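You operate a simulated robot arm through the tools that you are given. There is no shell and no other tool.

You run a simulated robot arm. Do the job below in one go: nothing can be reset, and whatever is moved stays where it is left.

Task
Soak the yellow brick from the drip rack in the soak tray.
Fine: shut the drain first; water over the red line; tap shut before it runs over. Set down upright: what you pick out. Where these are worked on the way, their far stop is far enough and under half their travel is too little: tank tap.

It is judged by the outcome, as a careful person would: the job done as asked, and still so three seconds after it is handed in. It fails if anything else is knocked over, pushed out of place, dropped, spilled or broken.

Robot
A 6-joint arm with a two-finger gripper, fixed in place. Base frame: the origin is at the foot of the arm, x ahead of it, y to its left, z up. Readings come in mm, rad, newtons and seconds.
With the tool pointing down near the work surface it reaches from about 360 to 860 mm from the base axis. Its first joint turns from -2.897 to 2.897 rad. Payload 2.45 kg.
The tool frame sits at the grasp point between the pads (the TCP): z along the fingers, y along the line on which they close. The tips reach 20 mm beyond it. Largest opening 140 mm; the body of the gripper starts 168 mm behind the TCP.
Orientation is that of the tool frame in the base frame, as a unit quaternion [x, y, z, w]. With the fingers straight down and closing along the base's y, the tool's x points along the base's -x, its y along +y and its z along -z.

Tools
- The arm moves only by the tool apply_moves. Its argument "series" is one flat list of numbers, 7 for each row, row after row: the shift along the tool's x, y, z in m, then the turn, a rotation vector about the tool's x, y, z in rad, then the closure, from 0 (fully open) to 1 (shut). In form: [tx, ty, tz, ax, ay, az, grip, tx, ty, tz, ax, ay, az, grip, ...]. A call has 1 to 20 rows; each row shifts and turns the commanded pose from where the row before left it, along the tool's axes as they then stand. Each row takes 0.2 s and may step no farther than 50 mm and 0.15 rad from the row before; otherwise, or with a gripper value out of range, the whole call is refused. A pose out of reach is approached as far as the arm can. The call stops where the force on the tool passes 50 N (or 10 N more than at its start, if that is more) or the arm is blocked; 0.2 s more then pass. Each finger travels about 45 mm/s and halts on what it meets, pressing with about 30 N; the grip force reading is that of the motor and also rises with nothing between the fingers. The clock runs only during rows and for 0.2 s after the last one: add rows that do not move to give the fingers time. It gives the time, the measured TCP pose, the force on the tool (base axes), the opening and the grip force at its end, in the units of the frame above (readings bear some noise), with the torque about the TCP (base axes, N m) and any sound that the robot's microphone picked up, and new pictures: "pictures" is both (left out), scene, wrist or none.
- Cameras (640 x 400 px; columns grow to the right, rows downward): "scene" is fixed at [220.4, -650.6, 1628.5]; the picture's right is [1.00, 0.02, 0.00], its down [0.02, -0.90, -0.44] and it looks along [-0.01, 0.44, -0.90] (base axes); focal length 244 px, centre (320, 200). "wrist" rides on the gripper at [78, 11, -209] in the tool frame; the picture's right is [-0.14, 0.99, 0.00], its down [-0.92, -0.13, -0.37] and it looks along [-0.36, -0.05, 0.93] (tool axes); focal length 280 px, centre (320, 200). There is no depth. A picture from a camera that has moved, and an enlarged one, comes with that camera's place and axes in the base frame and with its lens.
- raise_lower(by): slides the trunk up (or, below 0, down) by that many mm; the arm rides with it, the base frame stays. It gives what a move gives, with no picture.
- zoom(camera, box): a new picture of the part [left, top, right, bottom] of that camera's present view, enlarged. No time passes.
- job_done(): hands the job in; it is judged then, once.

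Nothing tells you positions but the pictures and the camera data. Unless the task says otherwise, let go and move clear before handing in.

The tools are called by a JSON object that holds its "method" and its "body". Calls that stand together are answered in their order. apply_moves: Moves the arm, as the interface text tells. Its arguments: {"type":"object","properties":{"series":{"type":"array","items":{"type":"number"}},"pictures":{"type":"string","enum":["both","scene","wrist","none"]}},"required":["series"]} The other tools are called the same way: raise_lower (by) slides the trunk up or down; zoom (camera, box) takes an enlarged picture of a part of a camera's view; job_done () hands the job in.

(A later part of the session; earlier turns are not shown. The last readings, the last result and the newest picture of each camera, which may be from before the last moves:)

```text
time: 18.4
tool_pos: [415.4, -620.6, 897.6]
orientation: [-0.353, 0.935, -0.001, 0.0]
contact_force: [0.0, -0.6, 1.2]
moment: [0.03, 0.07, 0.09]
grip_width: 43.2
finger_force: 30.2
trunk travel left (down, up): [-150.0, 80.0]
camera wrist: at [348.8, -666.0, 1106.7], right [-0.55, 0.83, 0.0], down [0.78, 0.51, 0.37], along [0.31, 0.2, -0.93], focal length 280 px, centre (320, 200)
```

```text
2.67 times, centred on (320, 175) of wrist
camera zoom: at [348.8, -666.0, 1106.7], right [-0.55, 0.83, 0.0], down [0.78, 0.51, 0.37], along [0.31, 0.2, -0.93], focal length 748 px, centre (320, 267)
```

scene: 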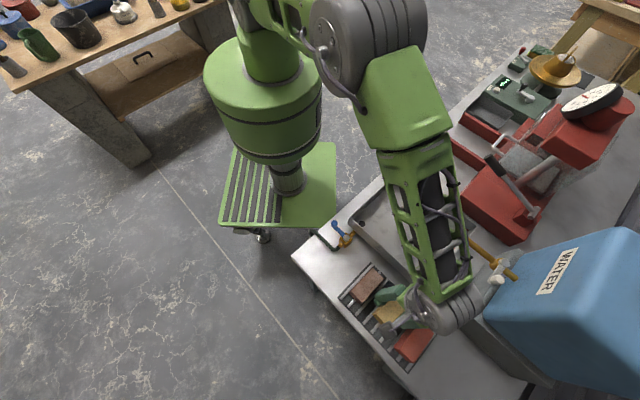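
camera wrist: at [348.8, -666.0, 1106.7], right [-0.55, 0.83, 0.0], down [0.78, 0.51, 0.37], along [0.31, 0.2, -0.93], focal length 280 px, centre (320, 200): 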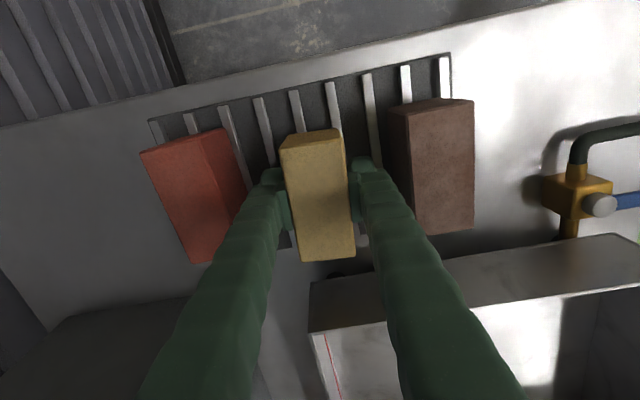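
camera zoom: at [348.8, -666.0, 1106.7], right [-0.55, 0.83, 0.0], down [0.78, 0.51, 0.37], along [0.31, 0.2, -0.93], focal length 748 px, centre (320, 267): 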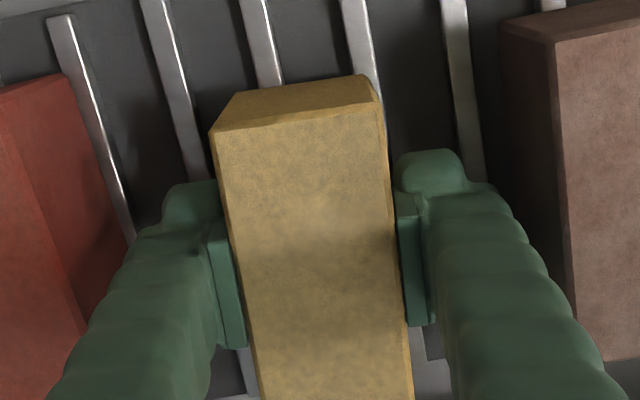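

The brick is gripped (43 mm, 30 N). I'll lift it straight up, clear of the rack.

{"method": "apply_moves", "body": {"series": [0, 0, -0.01, 0, 0, 0, 0.8, 0, 0, -0.02, 0, 0, 0, 0.8, 0, 0, -0.03, 0, 0, 0, 0.8, 0, 0, -0.035, 0, 0, 0, 0.8, 0, 0, -0.035, 0, 0, 0, 0.8, 0, 0, 0, 0, 0, 0, 0.8], "pictures": "both"}}

{"method": "zoom", "body": {"camera": "wrist", "box": [200, 80, 480, 255]}}

```text
time: 19.8
tool_pos: [415.6, -621.2, 1031.8]
orientation: [-0.353, 0.936, -0.001, 0.0]
contact_force: [-0.4, 0.1, -2.6]
moment: [-0.02, -0.02, -0.03]
grip_width: 43.4
finger_force: 29.9
trunk travel left (down, up): [-150.0, 80.0]
camera wrist: at [348.6, -664.8, 1239.1], right [-0.55, 0.83, 0.0], down [0.78, 0.51, 0.37], along [0.31, 0.2, -0.93], focal length 280 px, centre (320, 200)
```

scene: 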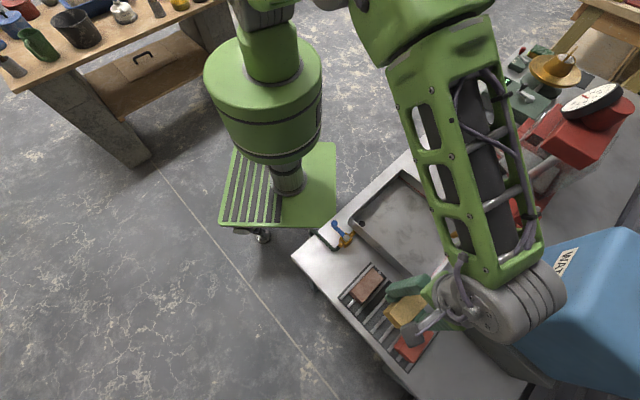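
wrist: 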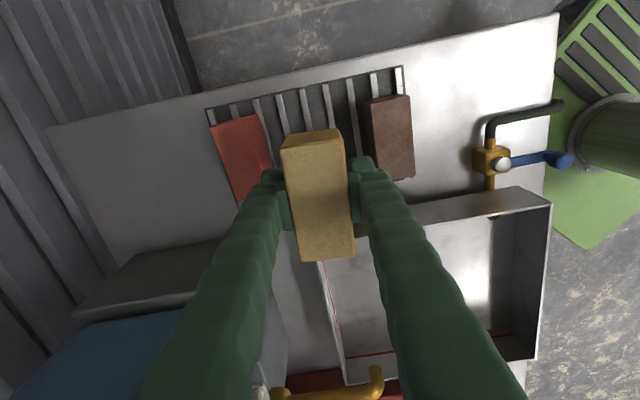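

```text
2.29 times, centred on (340, 168) of wrist
camera zoom: at [348.6, -664.8, 1239.1], right [-0.55, 0.83, 0.0], down [0.78, 0.51, 0.37], along [0.31, 0.2, -0.93], focal length 641 px, centre (274, 274)
```

zoom: 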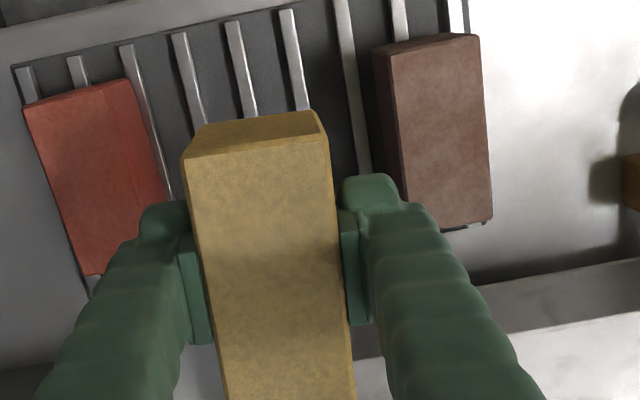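

The brick is clear of the rack and its neighbours are undisturbed. I'll carry it over the tray to about (480, -351), away from the spout and the drain hole.

{"method": "apply_moves", "body": {"series": [-0.015, 0.0106, 0, 0, 0, 0, 0.8, -0.0284, 0.02, 0, 0, 0, 0, 0.8, -0.0284, 0.02, 0, 0, 0, 0, 0.8, -0.0284, 0.02, 0, 0, 0, 0, 0.8, -0.0284, 0.02, 0, 0, 0, 0, 0.8, -0.0284, 0.02, 0, 0, 0, 0, 0.8, -0.0284, 0.02, 0, 0, 0, 0, 0.8, -0.0284, 0.02, 0, 0, 0, 0, 0.8, -0.0132, 0.0094, 0, 0, 0, 0, 0.8, 0, 0, 0, 0, 0, 0, 0.8], "pictures": "both"}}

{"method": "zoom", "body": {"camera": "wrist", "box": [160, 80, 480, 280]}}

```text
time: 22.0
tool_pos: [482.3, -354.5, 1026.9]
orientation: [-0.353, 0.936, -0.001, 0.0]
contact_force: [-0.2, 0.5, -4.2]
moment: [0.01, 0.01, -0.03]
grip_width: 43.4
finger_force: 29.5
trunk travel left (down, up): [-150.0, 80.0]
camera wrist: at [416.1, -396.7, 1235.3], right [-0.55, 0.83, 0.0], down [0.78, 0.51, 0.37], along [0.31, 0.2, -0.93], focal length 280 px, centre (320, 200)
```

scene: 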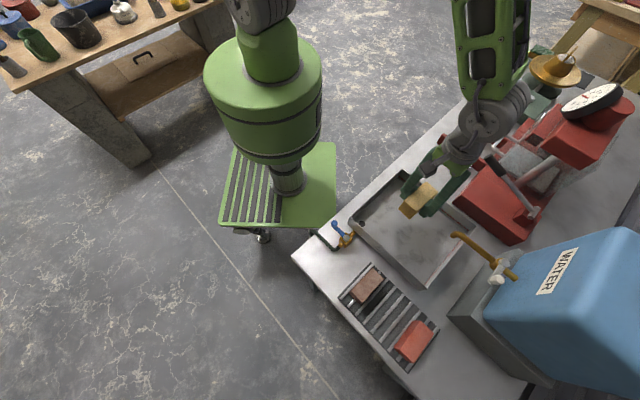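
wrist: 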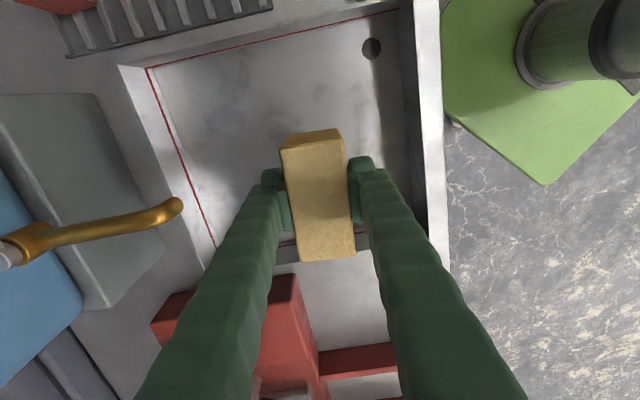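

```text
2.00 times, centred on (320, 180) of wrist
camera zoom: at [416.1, -396.7, 1235.3], right [-0.55, 0.83, 0.0], down [0.78, 0.51, 0.37], along [0.31, 0.2, -0.93], focal length 561 px, centre (320, 240)
```

zoom: 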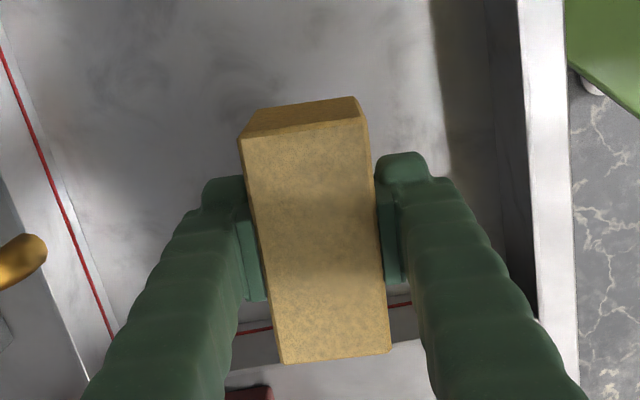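

The brick is over the middle of the tray. I'll lower it to just above the floor, then creep down until it makes contact.

{"method": "apply_moves", "body": {"series": [0, 0, 0.03, 0, 0, 0, 0.8, 0, 0, 0.03, 0, 0, 0, 0.8, 0, 0, 0.03, 0, 0, 0, 0.8, 0, 0, 0.02, 0, 0, 0, 0.8, 0, 0, 0.01, 0, 0, 0, 0.8, 0, 0, 0, 0, 0, 0, 0.8], "pictures": "both"}}

{"method": "zoom", "body": {"camera": "scene", "box": [340, 150, 500, 290]}}

```text
time: 23.4
tool_pos: [482.8, -351.1, 912.0]
orientation: [-0.353, 0.936, -0.003, 0.001]
contact_force: [0.2, 0.8, 32.7]
moment: [0.29, 0.4, 0.02]
grip_width: 43.6
finger_force: 29.9
trunk travel left (down, up): [-150.0, 80.0]
camera wrist: at [415.7, -394.3, 1119.6], right [-0.55, 0.83, -0.01], down [0.77, 0.51, 0.37], along [0.31, 0.2, -0.93], focal length 280 px, centre (320, 200)
```

scene: 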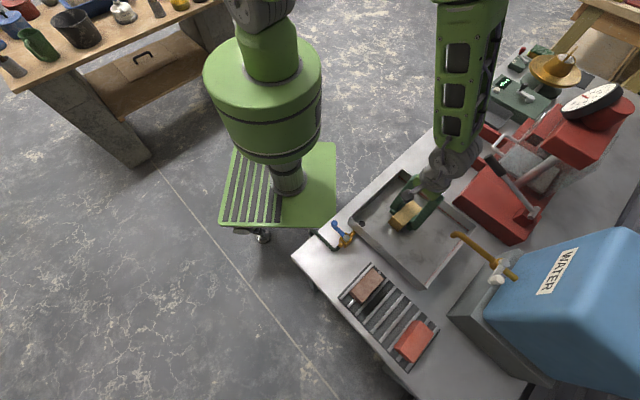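
wrist: 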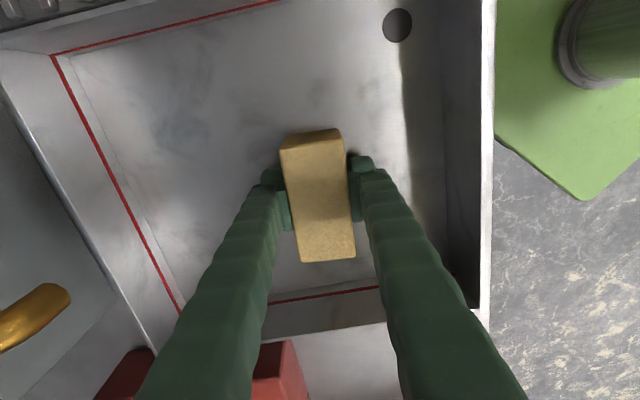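

```text
2.86 times, centred on (420, 220) of scene
camera zoom: at [220.4, -650.6, 1628.5], right [1.0, 0.02, 0.0], down [0.02, -0.9, -0.44], along [-0.01, 0.44, -0.9], focal length 698 px, centre (34, 143)
```

zoom: 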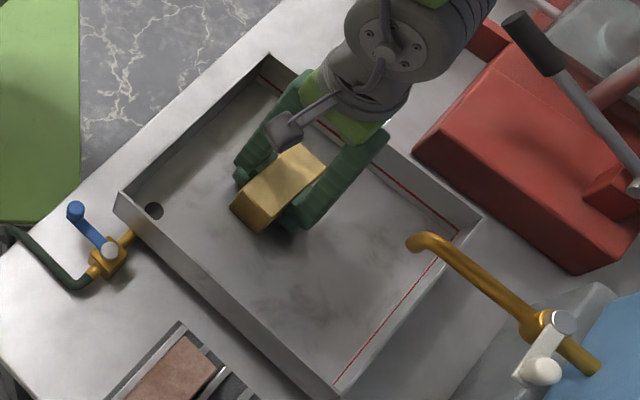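

The brick is on the tray floor (contact at TCP z≈912, so the floor is near z≈881, which matches a fresh triangulation). I'll ease the pressure, open, and lift away.

{"method": "apply_moves", "body": {"series": [0, 0, -0.0008, 0, 0, 0, 0.8, 0, 0, 0, 0, 0, 0, 0.7, 0, 0, 0, 0, 0, 0, 0.6, 0, 0, 0, 0, 0, 0, 0.52, 0, 0, 0, 0, 0, 0, 0.52, 0, 0, 0, 0, 0, 0, 0.52], "pictures": "both"}}

{"method": "zoom", "body": {"camera": "wrist", "box": [200, 80, 440, 280]}}

```text
time: 24.8
tool_pos: [482.3, -350.8, 907.6]
orientation: [-0.353, 0.936, -0.001, 0.0]
contact_force: [-0.2, -0.1, -0.1]
moment: [-0.02, -0.03, -0.04]
grip_width: 67.0
finger_force: 0.1
trunk travel left (down, up): [-150.0, 80.0]
camera wrist: at [415.6, -394.2, 1116.7], right [-0.55, 0.83, 0.0], down [0.78, 0.51, 0.37], along [0.31, 0.2, -0.93], focal length 280 px, centre (320, 200)
```

scene: 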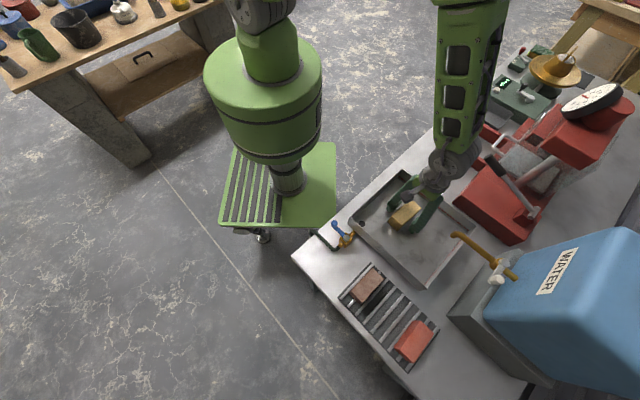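
wrist: 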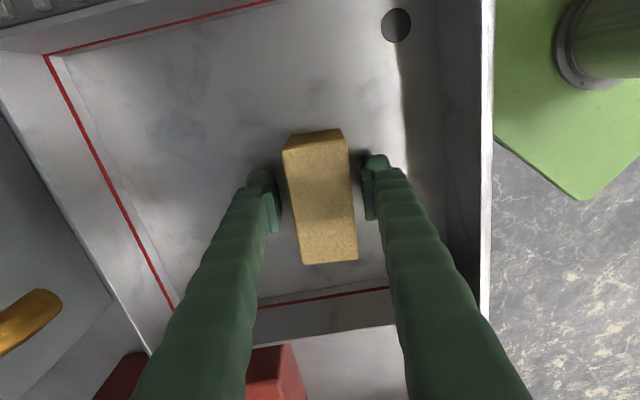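

```text
2.00 times, centred on (320, 180) of wrist
camera zoom: at [415.6, -394.2, 1116.7], right [-0.55, 0.83, 0.0], down [0.78, 0.51, 0.37], along [0.31, 0.2, -0.93], focal length 561 px, centre (320, 240)
```

zoom: 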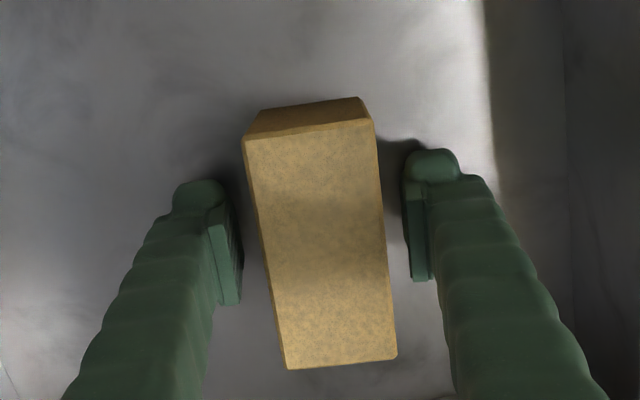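

The brick stands upright in the tray. I'll lift clear and take a better look at the tap and tank.

{"method": "apply_moves", "body": {"series": [0, 0, -0.02, 0, 0, 0, 0.5, 0, 0, -0.04, 0, 0, 0, 0.5, 0, 0, -0.045, 0, 0, 0, 0.5, 0, 0, -0.048, 0, 0, 0, 0.6, 0, 0, -0.048, 0, 0, 0, 0.7, 0, 0, -0.048, 0, 0, 0, 0.8, 0, 0, -0.048, 0, 0, 0, 0.8, 0, 0, 0, 0, 0, 0, 0.8], "pictures": "both"}}

{"method": "zoom", "body": {"camera": "scene", "box": [440, 200, 640, 400]}}

{"method": "zoom", "body": {"camera": "scene", "box": [460, 230, 540, 290]}}

{"method": "zoom", "body": {"camera": "scene", "box": [340, 150, 500, 290]}}

```text
time: 26.6
tool_pos: [484.8, -346.8, 1209.0]
orientation: [-0.352, 0.936, 0.0, 0.0]
contact_force: [1.1, -0.4, 0.0]
moment: [0.01, 0.02, -0.02]
grip_width: 28.0
finger_force: 0.1
trunk travel left (down, up): [-150.0, 80.0]
camera wrist: at [418.9, -390.7, 1417.0], right [-0.55, 0.83, 0.0], down [0.78, 0.51, 0.37], along [0.31, 0.2, -0.93], focal length 280 px, centre (320, 200)
```

scene: 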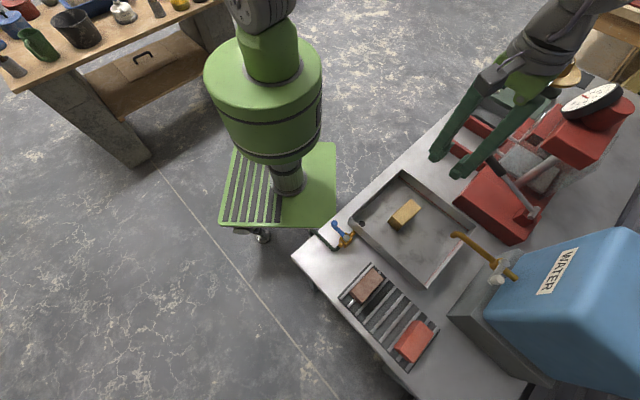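
wrist: 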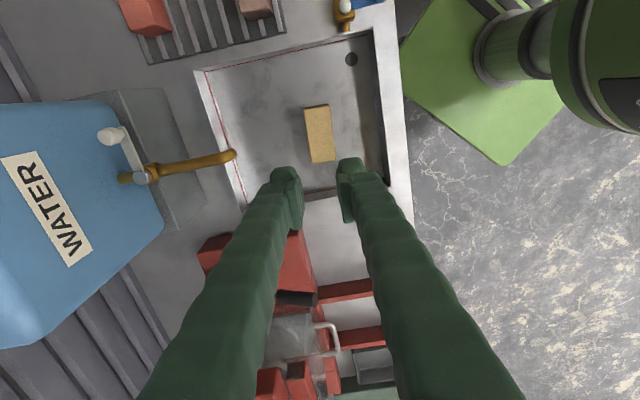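

```text
2.00 times, centred on (540, 300) of scene
camera zoom: at [220.4, -650.6, 1628.5], right [1.0, 0.02, 0.0], down [0.02, -0.9, -0.44], along [-0.01, 0.44, -0.9], focal length 488 px, centre (-120, 0)
```

zoom: 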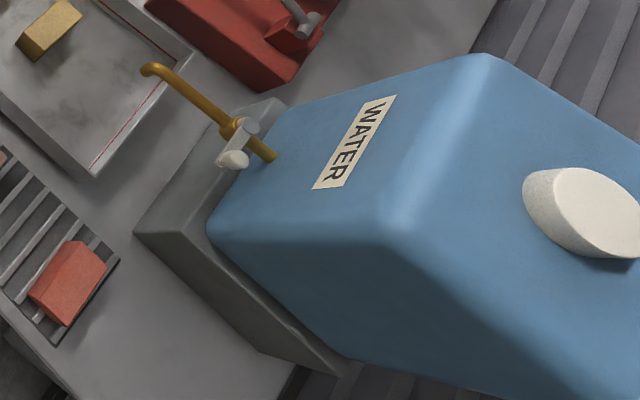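

```text
6.67 times, centred on (500, 260) of scene
camera zoom: at [220.4, -650.6, 1628.5], right [1.0, 0.02, 0.0], down [0.02, -0.9, -0.44], along [-0.01, 0.44, -0.9], focal length 1628 px, centre (-880, -200)
```

zoom: 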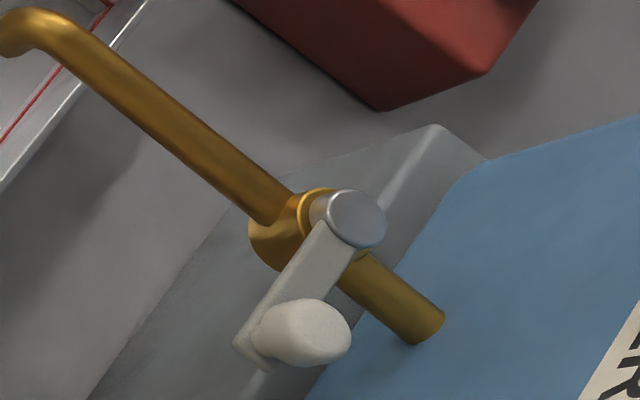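

```text
2.86 times, centred on (420, 220) of scene
camera zoom: at [220.4, -650.6, 1628.5], right [1.0, 0.02, 0.0], down [0.02, -0.9, -0.44], along [-0.01, 0.44, -0.9], focal length 698 px, centre (34, 143)
```

zoom: 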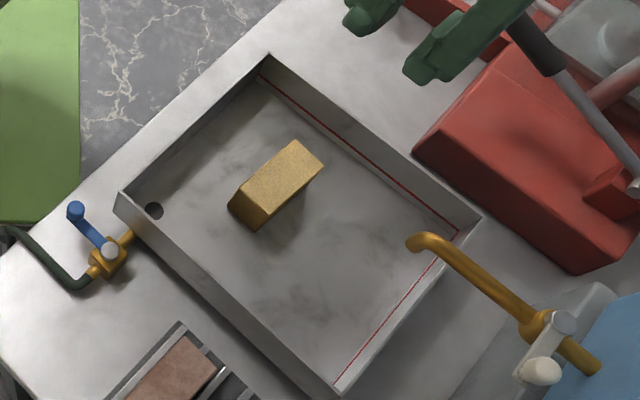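

The brick sits squarely in the tray. I'll zoom the wrist camera on the tap and tank from here to pin down the pivot, the knob and the clearance to the tank face.

{"method": "zoom", "body": {"camera": "wrist", "box": [80, 110, 240, 210]}}

{"method": "zoom", "body": {"camera": "wrist", "box": [0, 80, 240, 350]}}

```text
4.00 times, centred on (160, 160) of wrist
camera zoom: at [418.9, -390.7, 1417.0], right [-0.55, 0.83, 0.0], down [0.78, 0.51, 0.37], along [0.31, 0.2, -0.93], focal length 1122 px, centre (960, 360)
```

zoom: 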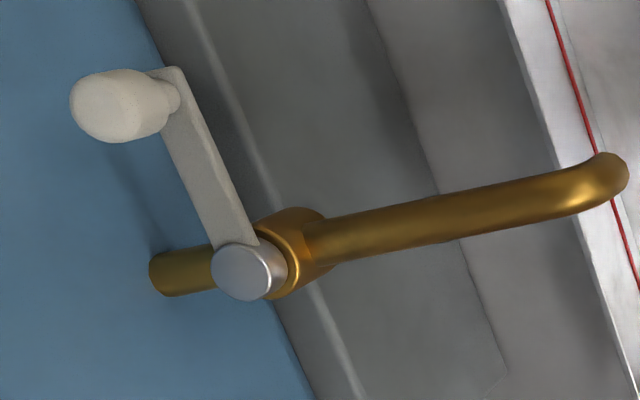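

```text
1.48 times, centred on (120, 215) of wrist
camera zoom: at [418.9, -390.7, 1417.0], right [-0.55, 0.83, 0.0], down [0.78, 0.51, 0.37], along [0.31, 0.2, -0.93], focal length 415 px, centre (616, 178)
```

zoom: 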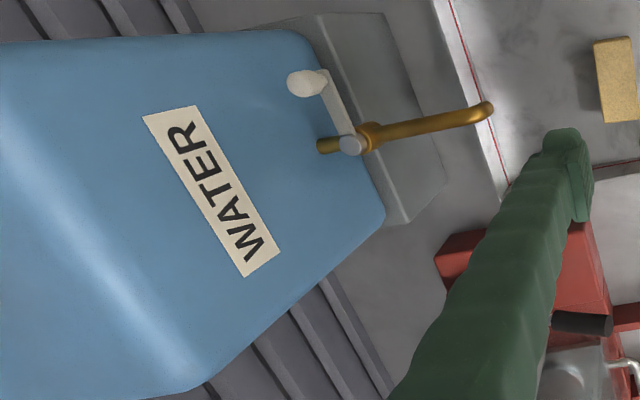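

The tap pivot is at about (638.5, -527, 1067), and the knob is about 21 mm across with its top near (597, -567, 1100). The tank face is about 42 mm behind the knob, so the handle can only swing away from the tank towards the tray (clockwise from above). I'll move above the knob at a safe height and check.

{"method": "apply_moves", "body": {"series": [0.01005, -0.0398, -0.01, 0, 0, 0, 0.76, 0.01005, -0.0398, -0.01, 0, 0, 0, 0.76, 0.01005, -0.0398, -0.01, 0, 0, 0, 0.76, 0.01005, -0.0398, -0.01, 0, 0, 0, 0.76, 0.01005, -0.0398, -0.01, 0, 0, 0, 0.76, 0.01005, -0.0398, 0, 0, 0, -0.05, 0.76, 0, 0, 0, 0, 0, 0, 0.76], "pictures": "both"}}

{"method": "zoom", "body": {"camera": "wrist", "box": [220, 100, 420, 225]}}

```text
time: 28.2
tool_pos: [589.4, -562.6, 1257.0]
orientation: [-0.376, 0.927, -0.001, 0.001]
contact_force: [-0.5, 1.4, 0.2]
moment: [0.0, 0.02, -0.01]
grip_width: 33.5
finger_force: 0.1
out of reach, approached as far as the arm can: row 6
trunk travel left (down, up): [-150.0, 80.0]
camera wrist: at [525.1, -610.3, 1466.8], right [-0.59, 0.81, 0.0], down [0.75, 0.55, 0.37], along [0.3, 0.22, -0.93], focal length 280 px, centre (320, 200)
```

scene: 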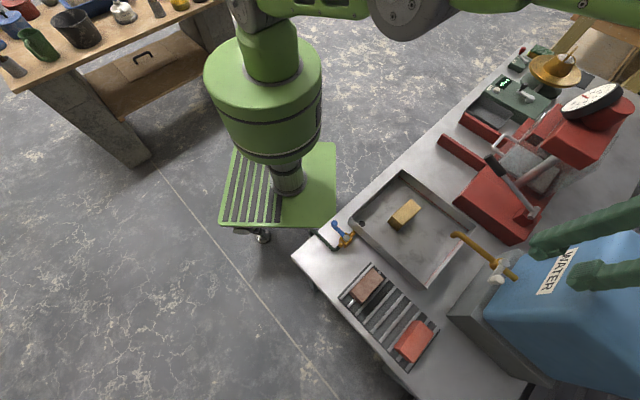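
wrist: 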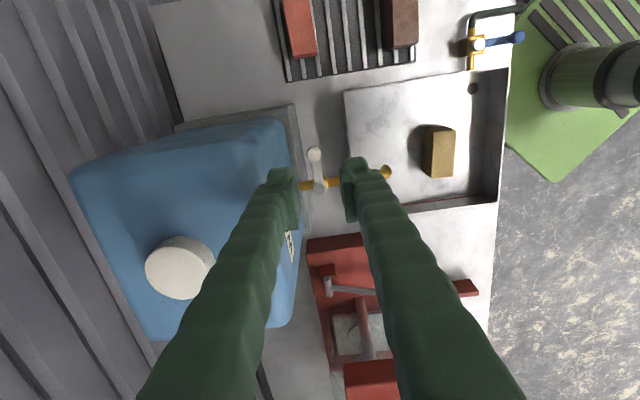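

```text
3.20 times, centred on (320, 162) of wrist
camera zoom: at [525.1, -610.3, 1466.8], right [-0.59, 0.81, 0.0], down [0.75, 0.55, 0.37], along [0.3, 0.22, -0.93], focal length 897 px, centre (320, 320)
```

zoom: 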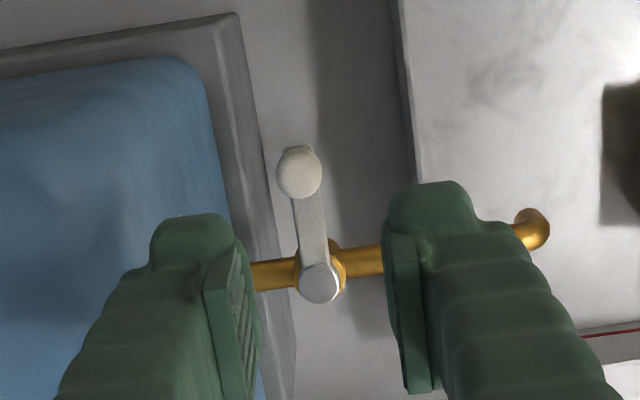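

The reach limit left me about 9 mm short in the tank direction at this height; the reach should improve lower down. I'll descend while correcting that offset and check before engaging the knob.

{"method": "apply_moves", "body": {"series": [0, 0, 0.035, 0, 0, 0, 0.76, 0, -0.0045, 0.03, 0, 0, 0, 0.76, 0, -0.0042, 0.025, 0, 0, 0, 0.76, 0, 0, 0, 0, 0, 0, 0.76], "pictures": "both"}}

{"method": "zoom", "body": {"camera": "wrist", "box": [220, 100, 420, 225]}}

{"method": "zoom", "body": {"camera": "scene", "box": [440, 180, 640, 320]}}

```text
time: 29.2
tool_pos: [594.7, -570.1, 1165.4]
orientation: [-0.376, 0.926, -0.001, 0.0]
contact_force: [-0.9, 0.3, 0.0]
moment: [-0.02, -0.01, -0.01]
grip_width: 33.4
finger_force: 0.1
trunk travel left (down, up): [-150.0, 80.0]
camera wrist: at [530.2, -617.4, 1372.9], right [-0.59, 0.81, 0.0], down [0.75, 0.55, 0.37], along [0.3, 0.22, -0.93], focal length 280 px, centre (320, 200)
```

scene: 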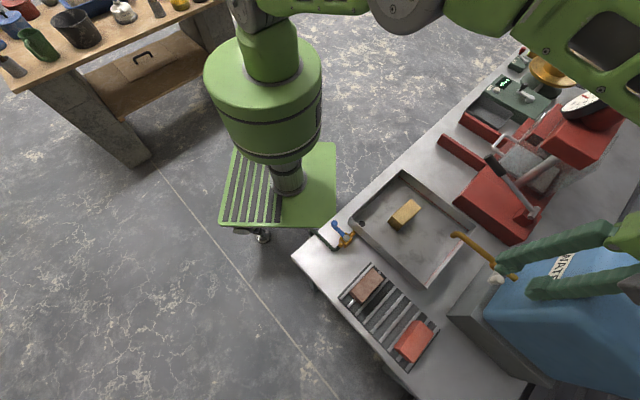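
wrist: 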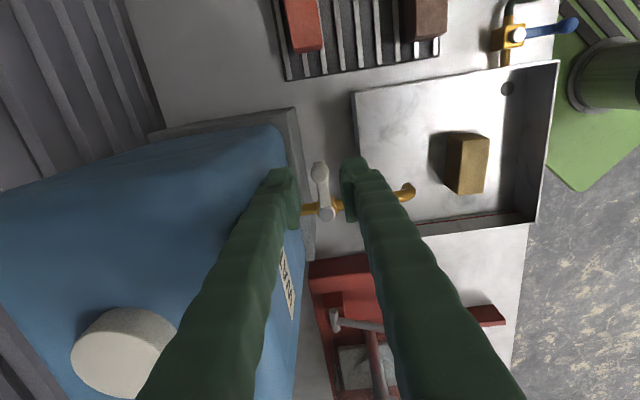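

```text
3.20 times, centred on (320, 162) of wrist
camera zoom: at [530.2, -617.4, 1372.9], right [-0.59, 0.81, 0.0], down [0.75, 0.55, 0.37], along [0.3, 0.22, -0.93], focal length 897 px, centre (320, 320)
```

zoom: 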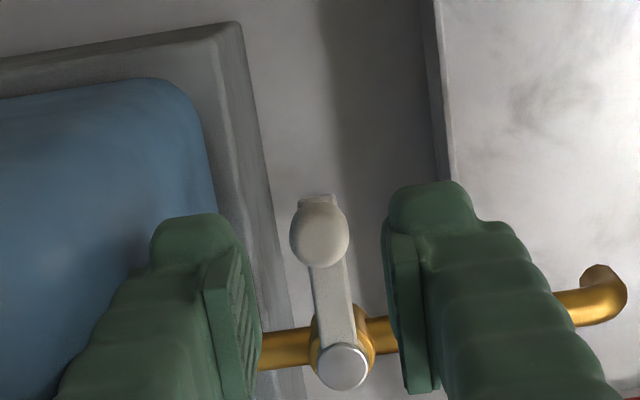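

```text
2.86 times, centred on (540, 250) of scene
camera zoom: at [220.4, -650.6, 1628.5], right [1.0, 0.02, 0.0], down [0.02, -0.9, -0.44], along [-0.01, 0.44, -0.9], focal length 698 px, centre (-309, 57)
```

zoom: 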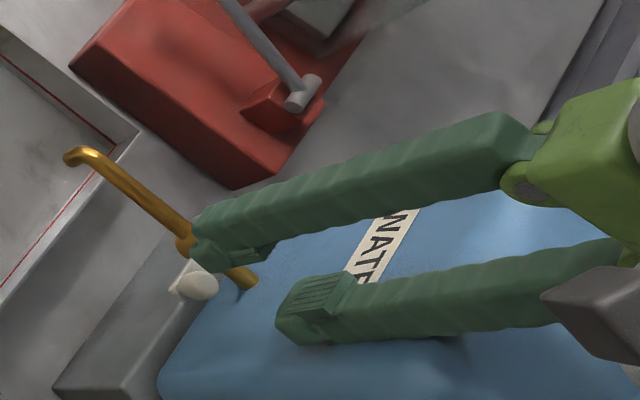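

The knob is centred between the fingers within a millimetre. I'll descend around it and grip.

{"method": "apply_moves", "body": {"series": [0, 0, 0.025, 0, 0, 0, 0.76, 0, 0, 0.025, 0, 0, 0, 0.76, 0, 0, 0.02, 0, 0, 0, 0.76, 0, 0, 0, 0, 0, 0, 0.76, 0, 0, 0, 0, 0, 0, 0.95, 0, 0, 0, 0, 0, 0, 0.95], "pictures": "both"}}

{"method": "zoom", "body": {"camera": "wrist", "box": [220, 100, 420, 225]}}

{"method": "zoom", "body": {"camera": "scene", "box": [440, 180, 640, 320]}}

```text
time: 30.6
tool_pos: [593.5, -572.1, 1093.6]
orientation: [-0.377, 0.926, 0.0, 0.001]
contact_force: [-2.2, 3.2, -0.4]
moment: [0.07, 0.05, 0.04]
grip_width: 18.3
finger_force: 28.3
trunk travel left (down, up): [-150.0, 80.0]
camera wrist: at [530.2, -619.6, 1302.7], right [-0.59, 0.81, 0.0], down [0.75, 0.55, 0.37], along [0.3, 0.22, -0.93], focal length 280 px, centre (320, 200)
```

scene: 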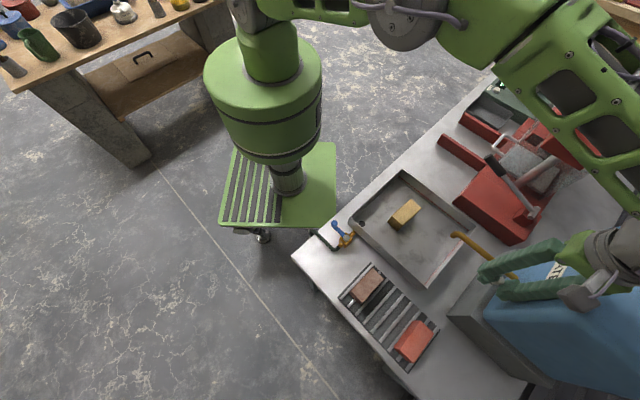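
wrist: 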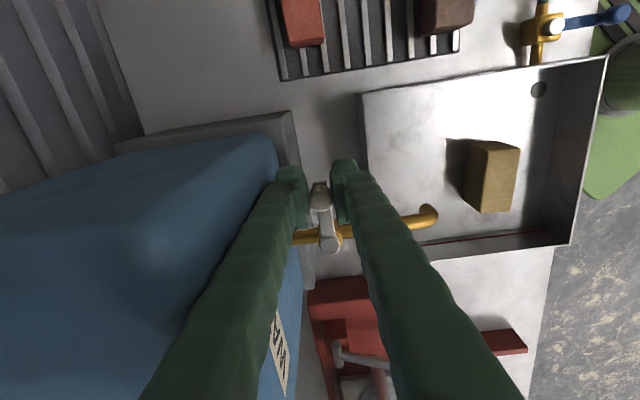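

```text
3.20 times, centred on (320, 162) of wrist
camera zoom: at [530.2, -619.6, 1302.7], right [-0.59, 0.81, 0.0], down [0.75, 0.55, 0.37], along [0.3, 0.22, -0.93], focal length 897 px, centre (320, 320)
```

zoom: 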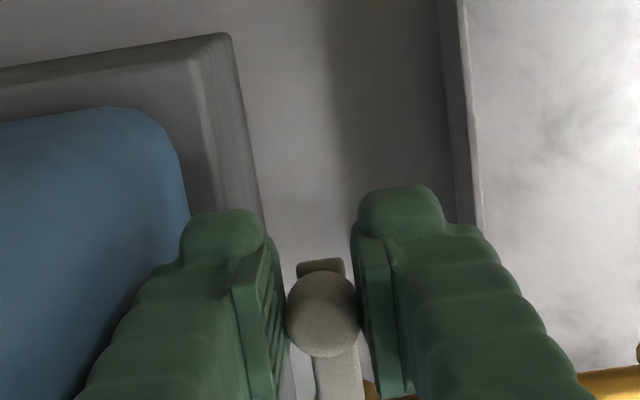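

```text
2.86 times, centred on (540, 250) of scene
camera zoom: at [220.4, -650.6, 1628.5], right [1.0, 0.02, 0.0], down [0.02, -0.9, -0.44], along [-0.01, 0.44, -0.9], focal length 698 px, centre (-309, 57)
```

zoom: 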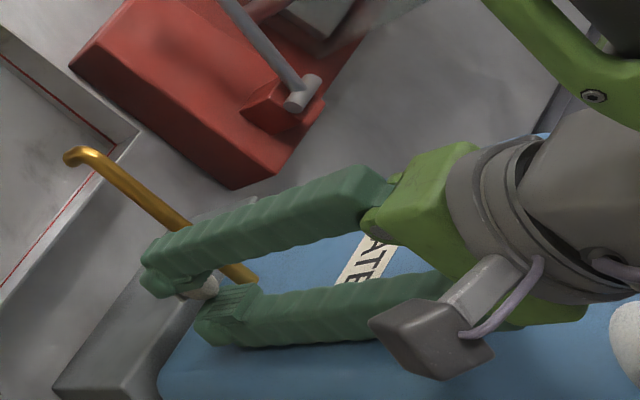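

The tap knob is gripped (18 mm) and the pivot lies about 61 mm along the tool's -x axis. I'll start turning it clockwise (away from the tank) in small steps and watch the forces.

{"method": "apply_moves", "body": {"series": [-0.0004, 0.0072, 0, 0, 0, 0.12, 0.95, -0.0004, 0.0072, 0, 0, 0, 0.12, 0.95, 0, 0, 0, 0, 0, 0, 0.95], "pictures": "wrist"}}

{"method": "zoom", "body": {"camera": "wrist", "box": [240, 150, 400, 250]}}

```text
time: 31.4
tool_pos: [587.3, -561.9, 1094.0]
orientation: [-0.262, 0.965, -0.001, -0.001]
contact_force: [-10.3, -3.2, -0.6]
moment: [-0.15, 0.35, 0.18]
grip_width: 17.8
finger_force: 43.5
trunk travel left (down, up): [-150.0, 80.0]
camera wrist: at [512.8, -592.8, 1302.8], right [-0.38, 0.92, 0.0], down [0.86, 0.36, 0.37], along [0.34, 0.14, -0.93], focal length 280 px, centre (320, 200)
```

wrist: 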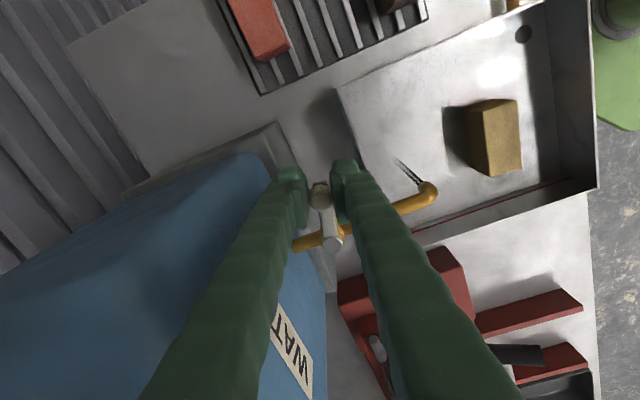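

```text
4.00 times, centred on (320, 200) of wrist
camera zoom: at [512.8, -592.8, 1302.8], right [-0.38, 0.92, 0.0], down [0.86, 0.36, 0.37], along [0.34, 0.14, -0.93], focal length 1122 px, centre (320, 200)
```

zoom: 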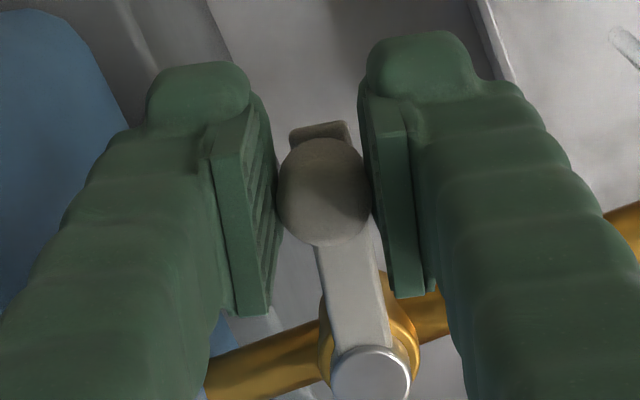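

The lever turns and a thin stream has started at the spout. I'll keep opening towards the far stop.

{"method": "apply_moves", "body": {"series": [0.0005, 0.0074, 0, 0, 0, 0.12, 0.95, 0, 0.0074, 0, 0, 0, 0.12, 0.95, 0, 0.0074, 0, 0, 0, 0.12, 0.95, 0, 0.0074, 0, 0, 0, 0.12, 0.95], "pictures": "both"}}

{"method": "zoom", "body": {"camera": "wrist", "box": [240, 150, 400, 250]}}

{"method": "zoom", "body": {"camera": "scene", "box": [340, 150, 500, 290]}}

```text
time: 32.4
tool_pos: [577.4, -533.8, 1094.5]
orientation: [-0.025, 1.0, 0.0, 0.0]
contact_force: [-15.3, -6.4, -0.2]
moment: [-0.07, -0.17, -0.29]
grip_width: 18.1
finger_force: 43.3
trunk travel left (down, up): [-150.0, 80.0]
camera wrist: at [496.8, -527.6, 1302.7], right [0.09, 1.0, 0.0], down [0.93, -0.08, 0.37], along [0.37, -0.03, -0.93], focal length 280 px, centre (320, 200)
```

scene: 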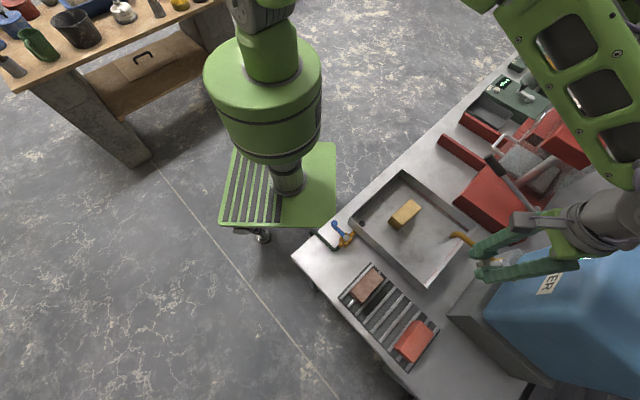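
wrist: 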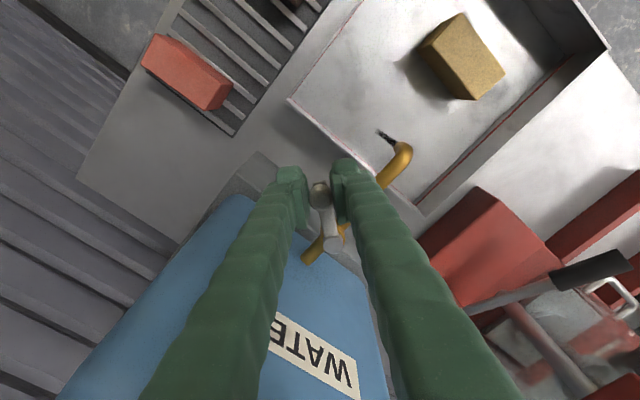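

```text
4.00 times, centred on (320, 200) of wrist
camera zoom: at [496.8, -527.6, 1302.7], right [0.09, 1.0, 0.0], down [0.93, -0.08, 0.37], along [0.37, -0.03, -0.93], focal length 1122 px, centre (320, 200)
```

zoom: 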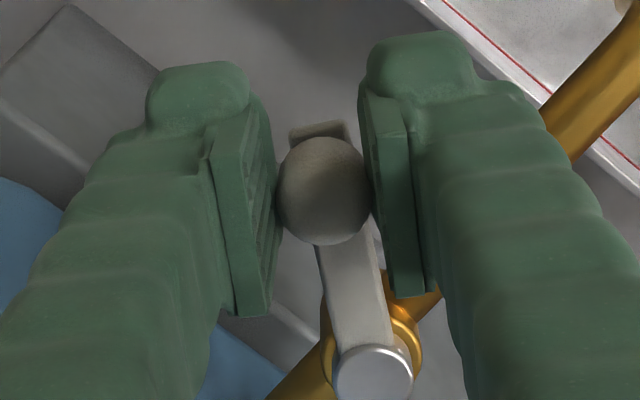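

```text
2.86 times, centred on (420, 220) of scene
camera zoom: at [220.4, -650.6, 1628.5], right [1.0, 0.02, 0.0], down [0.02, -0.9, -0.44], along [-0.01, 0.44, -0.9], focal length 698 px, centre (34, 143)
```

zoom: 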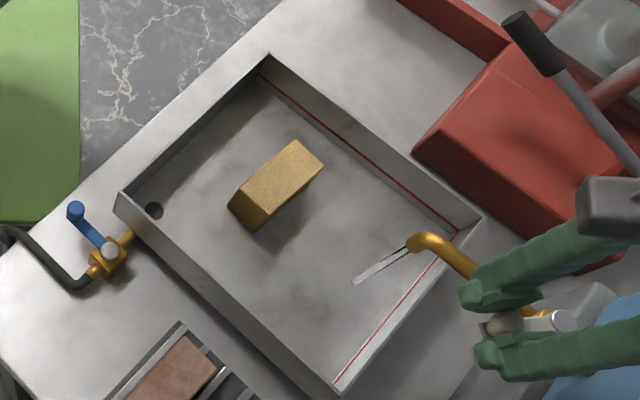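

Water is running into the tray and the scene camera has a clear view of it. I'll open further, with a small outward correction.

{"method": "apply_moves", "body": {"series": [0.0012, 0.0074, 0, 0, 0, 0.12, 0.95, 0.0004, 0.0074, 0, 0, 0, 0.12, 0.95, 0.0002, 0.0074, 0, 0, 0, 0.12, 0.95, 0.0002, 0.0074, 0, 0, 0, 0.12, 0.95], "pictures": "both"}}

{"method": "zoom", "body": {"camera": "wrist", "box": [240, 150, 400, 250]}}

{"method": "zoom", "body": {"camera": "scene", "box": [340, 150, 500, 290]}}

```text
time: 33.4
tool_pos: [580.2, -502.1, 1095.0]
orientation: [0.213, 0.977, -0.001, 0.001]
contact_force: [-0.8, 0.8, -1.7]
moment: [-0.13, -0.23, 0.03]
grip_width: 17.6
finger_force: 43.1
trunk travel left (down, up): [-150.0, 80.0]
camera wrist: at [513.1, -460.4, 1302.6], right [0.54, 0.84, 0.0], down [0.78, -0.5, 0.37], along [0.31, -0.2, -0.93], focal length 280 px, centre (320, 200)
```

scene: 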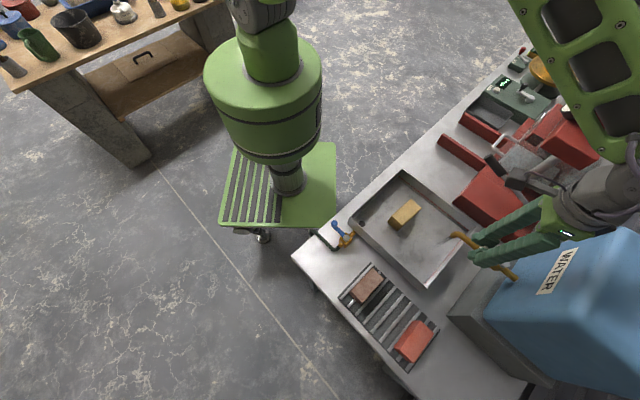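
wrist: 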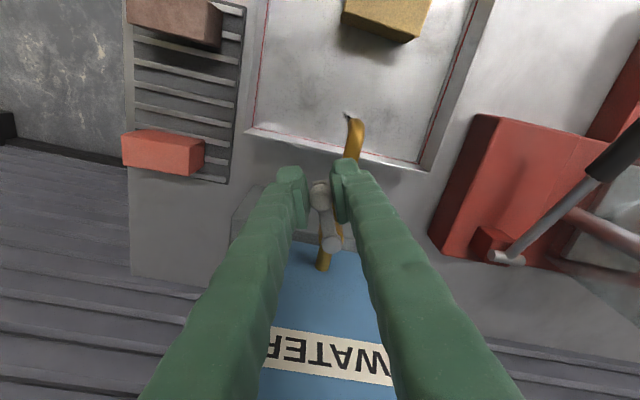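

```text
4.00 times, centred on (320, 200) of wrist
camera zoom: at [513.1, -460.4, 1302.6], right [0.54, 0.84, 0.0], down [0.78, -0.5, 0.37], along [0.31, -0.2, -0.93], focal length 1122 px, centre (320, 200)
```

zoom: 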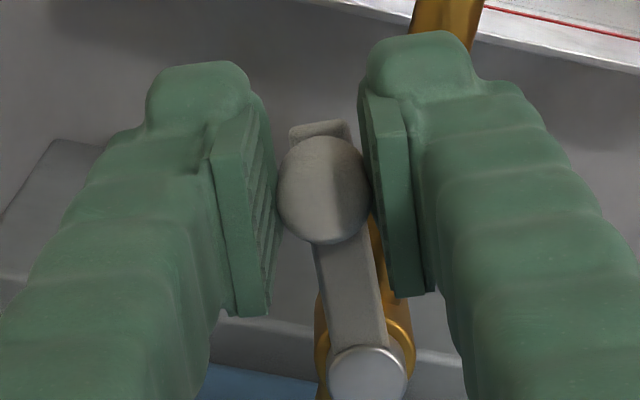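

```text
2.86 times, centred on (420, 220) of scene
camera zoom: at [220.4, -650.6, 1628.5], right [1.0, 0.02, 0.0], down [0.02, -0.9, -0.44], along [-0.01, 0.44, -0.9], focal length 698 px, centre (34, 143)
```

zoom: 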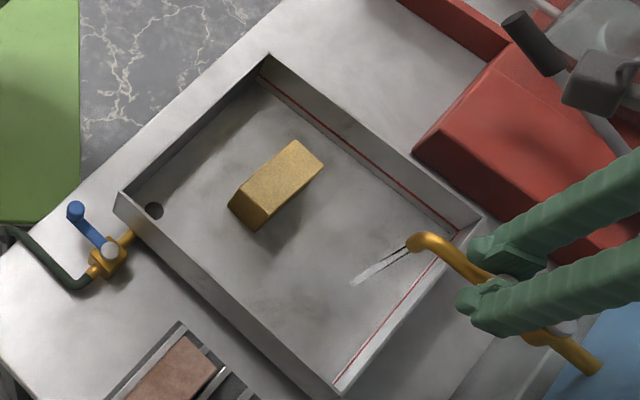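

Flow continues and the lever has turned about 69°. I'll continue to the far stop.

{"method": "apply_moves", "body": {"series": [0.0002, 0.0072, 0, 0, 0, 0.12, 0.95, 0.0002, 0.0072, 0, 0, 0, 0.12, 0.95, 0.0002, 0.0036, 0, 0, 0, 0.06, 0.95], "pictures": "both"}}

{"method": "zoom", "body": {"camera": "wrist", "box": [240, 150, 400, 250]}}

{"method": "zoom", "body": {"camera": "scene", "box": [340, 150, 500, 290]}}

```text
time: 34.2
tool_pos: [587.1, -488.8, 1094.4]
orientation: [0.357, 0.934, -0.001, 0.002]
contact_force: [3.9, 0.8, 5.0]
moment: [0.02, -0.04, 0.18]
grip_width: 18.0
finger_force: 42.6
trunk travel left (down, up): [-150.0, 80.0]
camera wrist: at [535.8, -429.0, 1302.6], right [0.76, 0.65, 0.0], down [0.6, -0.71, 0.37], along [0.24, -0.28, -0.93], focal length 280 px, centre (320, 200)
```

scene: 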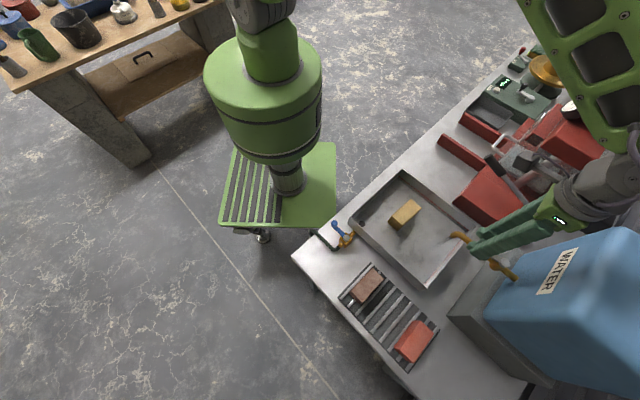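
wrist: 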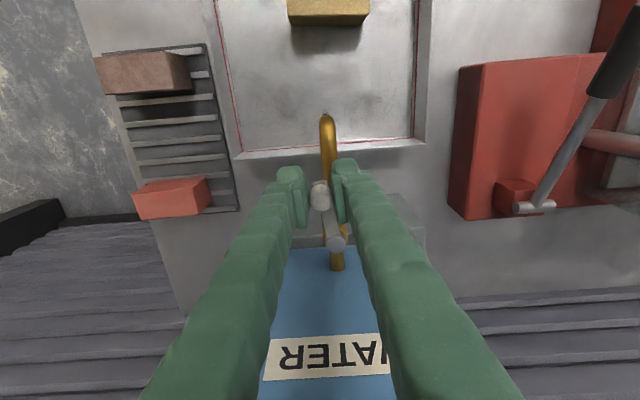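

```text
4.00 times, centred on (320, 200) of wrist
camera zoom: at [535.8, -429.0, 1302.6], right [0.76, 0.65, 0.0], down [0.6, -0.71, 0.37], along [0.24, -0.28, -0.93], focal length 1122 px, centre (320, 200)
```

zoom: 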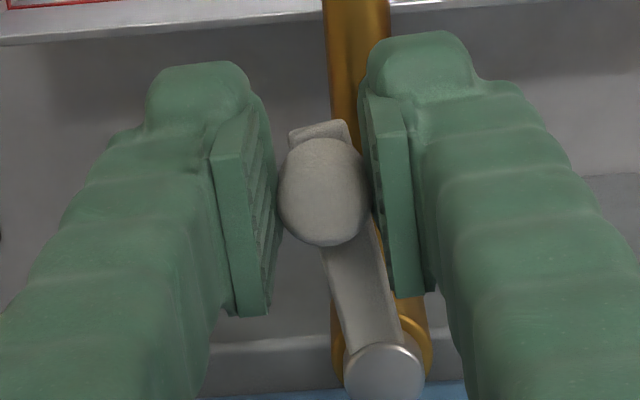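

```text
2.86 times, centred on (420, 220) of scene
camera zoom: at [220.4, -650.6, 1628.5], right [1.0, 0.02, 0.0], down [0.02, -0.9, -0.44], along [-0.01, 0.44, -0.9], focal length 698 px, centre (34, 143)
```

zoom: 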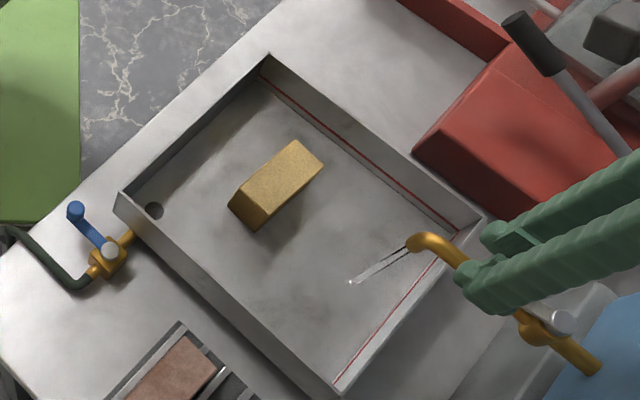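

The lever is now nearly in line with the spout (about 80° turned). I'll nudge on to find the stop and check the water level.

{"method": "apply_moves", "body": {"series": [0.0, 0.006, 0, 0, 0, 0.08, 0.95, 0.0, 0.005, 0, 0, 0, 0.06, 0.95], "pictures": "both"}}

{"method": "zoom", "body": {"camera": "wrist", "box": [240, 150, 400, 250]}}

{"method": "zoom", "body": {"camera": "scene", "box": [400, 190, 480, 290]}}

{"method": "zoom", "body": {"camera": "scene", "box": [340, 150, 500, 290]}}

```text
time: 34.8
tool_pos: [589.8, -487.3, 1094.6]
orientation: [0.422, 0.906, -0.002, 0.001]
contact_force: [-27.2, -28.8, -0.4]
moment: [-0.5, 0.09, -0.19]
grip_width: 17.9
finger_force: 43.0
trunk travel left (down, up): [-150.0, 80.0]
camera wrist: at [547.4, -420.7, 1302.7], right [0.85, 0.53, 0.0], down [0.49, -0.79, 0.37], along [0.19, -0.32, -0.93], focal length 280 px, centre (320, 200)
```

scene: 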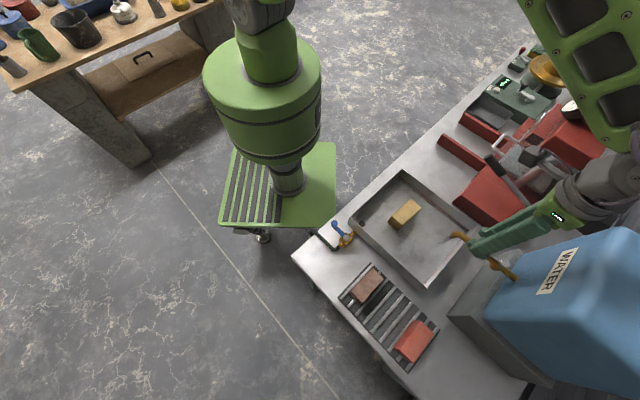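
wrist: 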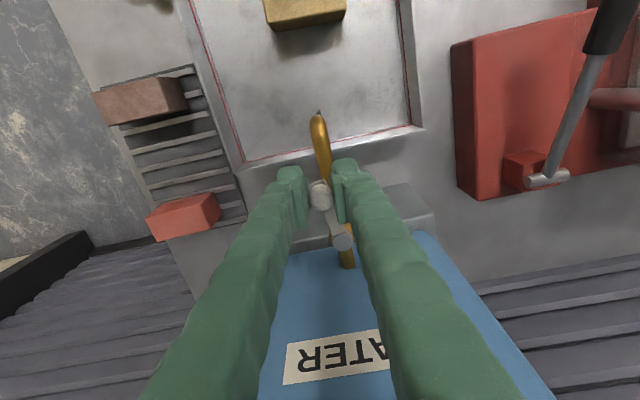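

```text
4.00 times, centred on (320, 200) of wrist
camera zoom: at [547.4, -420.7, 1302.7], right [0.85, 0.53, 0.0], down [0.49, -0.79, 0.37], along [0.19, -0.32, -0.93], focal length 1122 px, centre (320, 200)
```

zoom: 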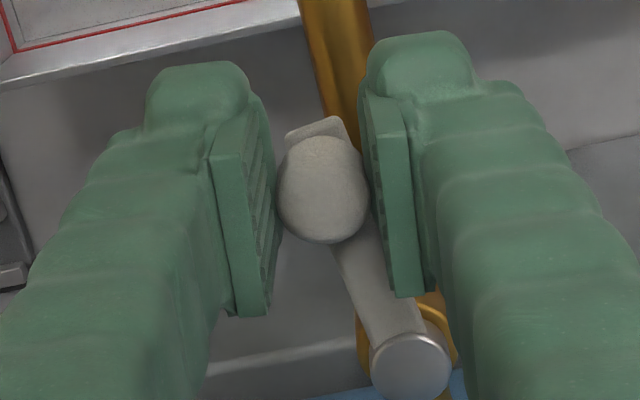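

```text
4.00 times, centred on (440, 240) of scene
camera zoom: at [220.4, -650.6, 1628.5], right [1.0, 0.02, 0.0], down [0.02, -0.9, -0.44], along [-0.01, 0.44, -0.9], focal length 977 px, centre (-160, 40)
```

zoom: 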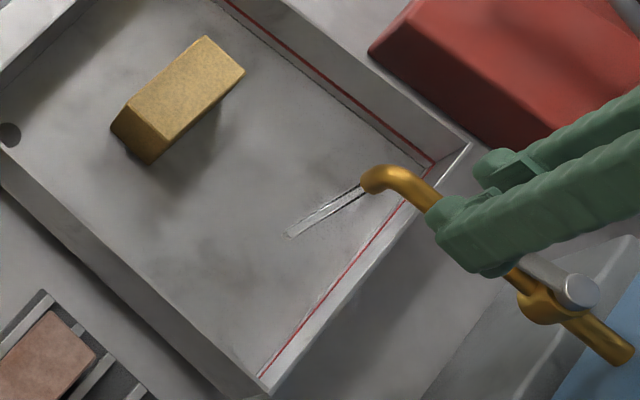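

```text
2.86 times, centred on (420, 220) of scene
camera zoom: at [220.4, -650.6, 1628.5], right [1.0, 0.02, 0.0], down [0.02, -0.9, -0.44], along [-0.01, 0.44, -0.9], focal length 698 px, centre (34, 143)
```

zoom: 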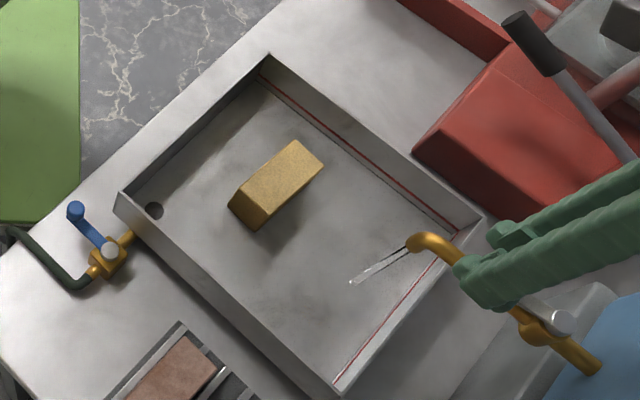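

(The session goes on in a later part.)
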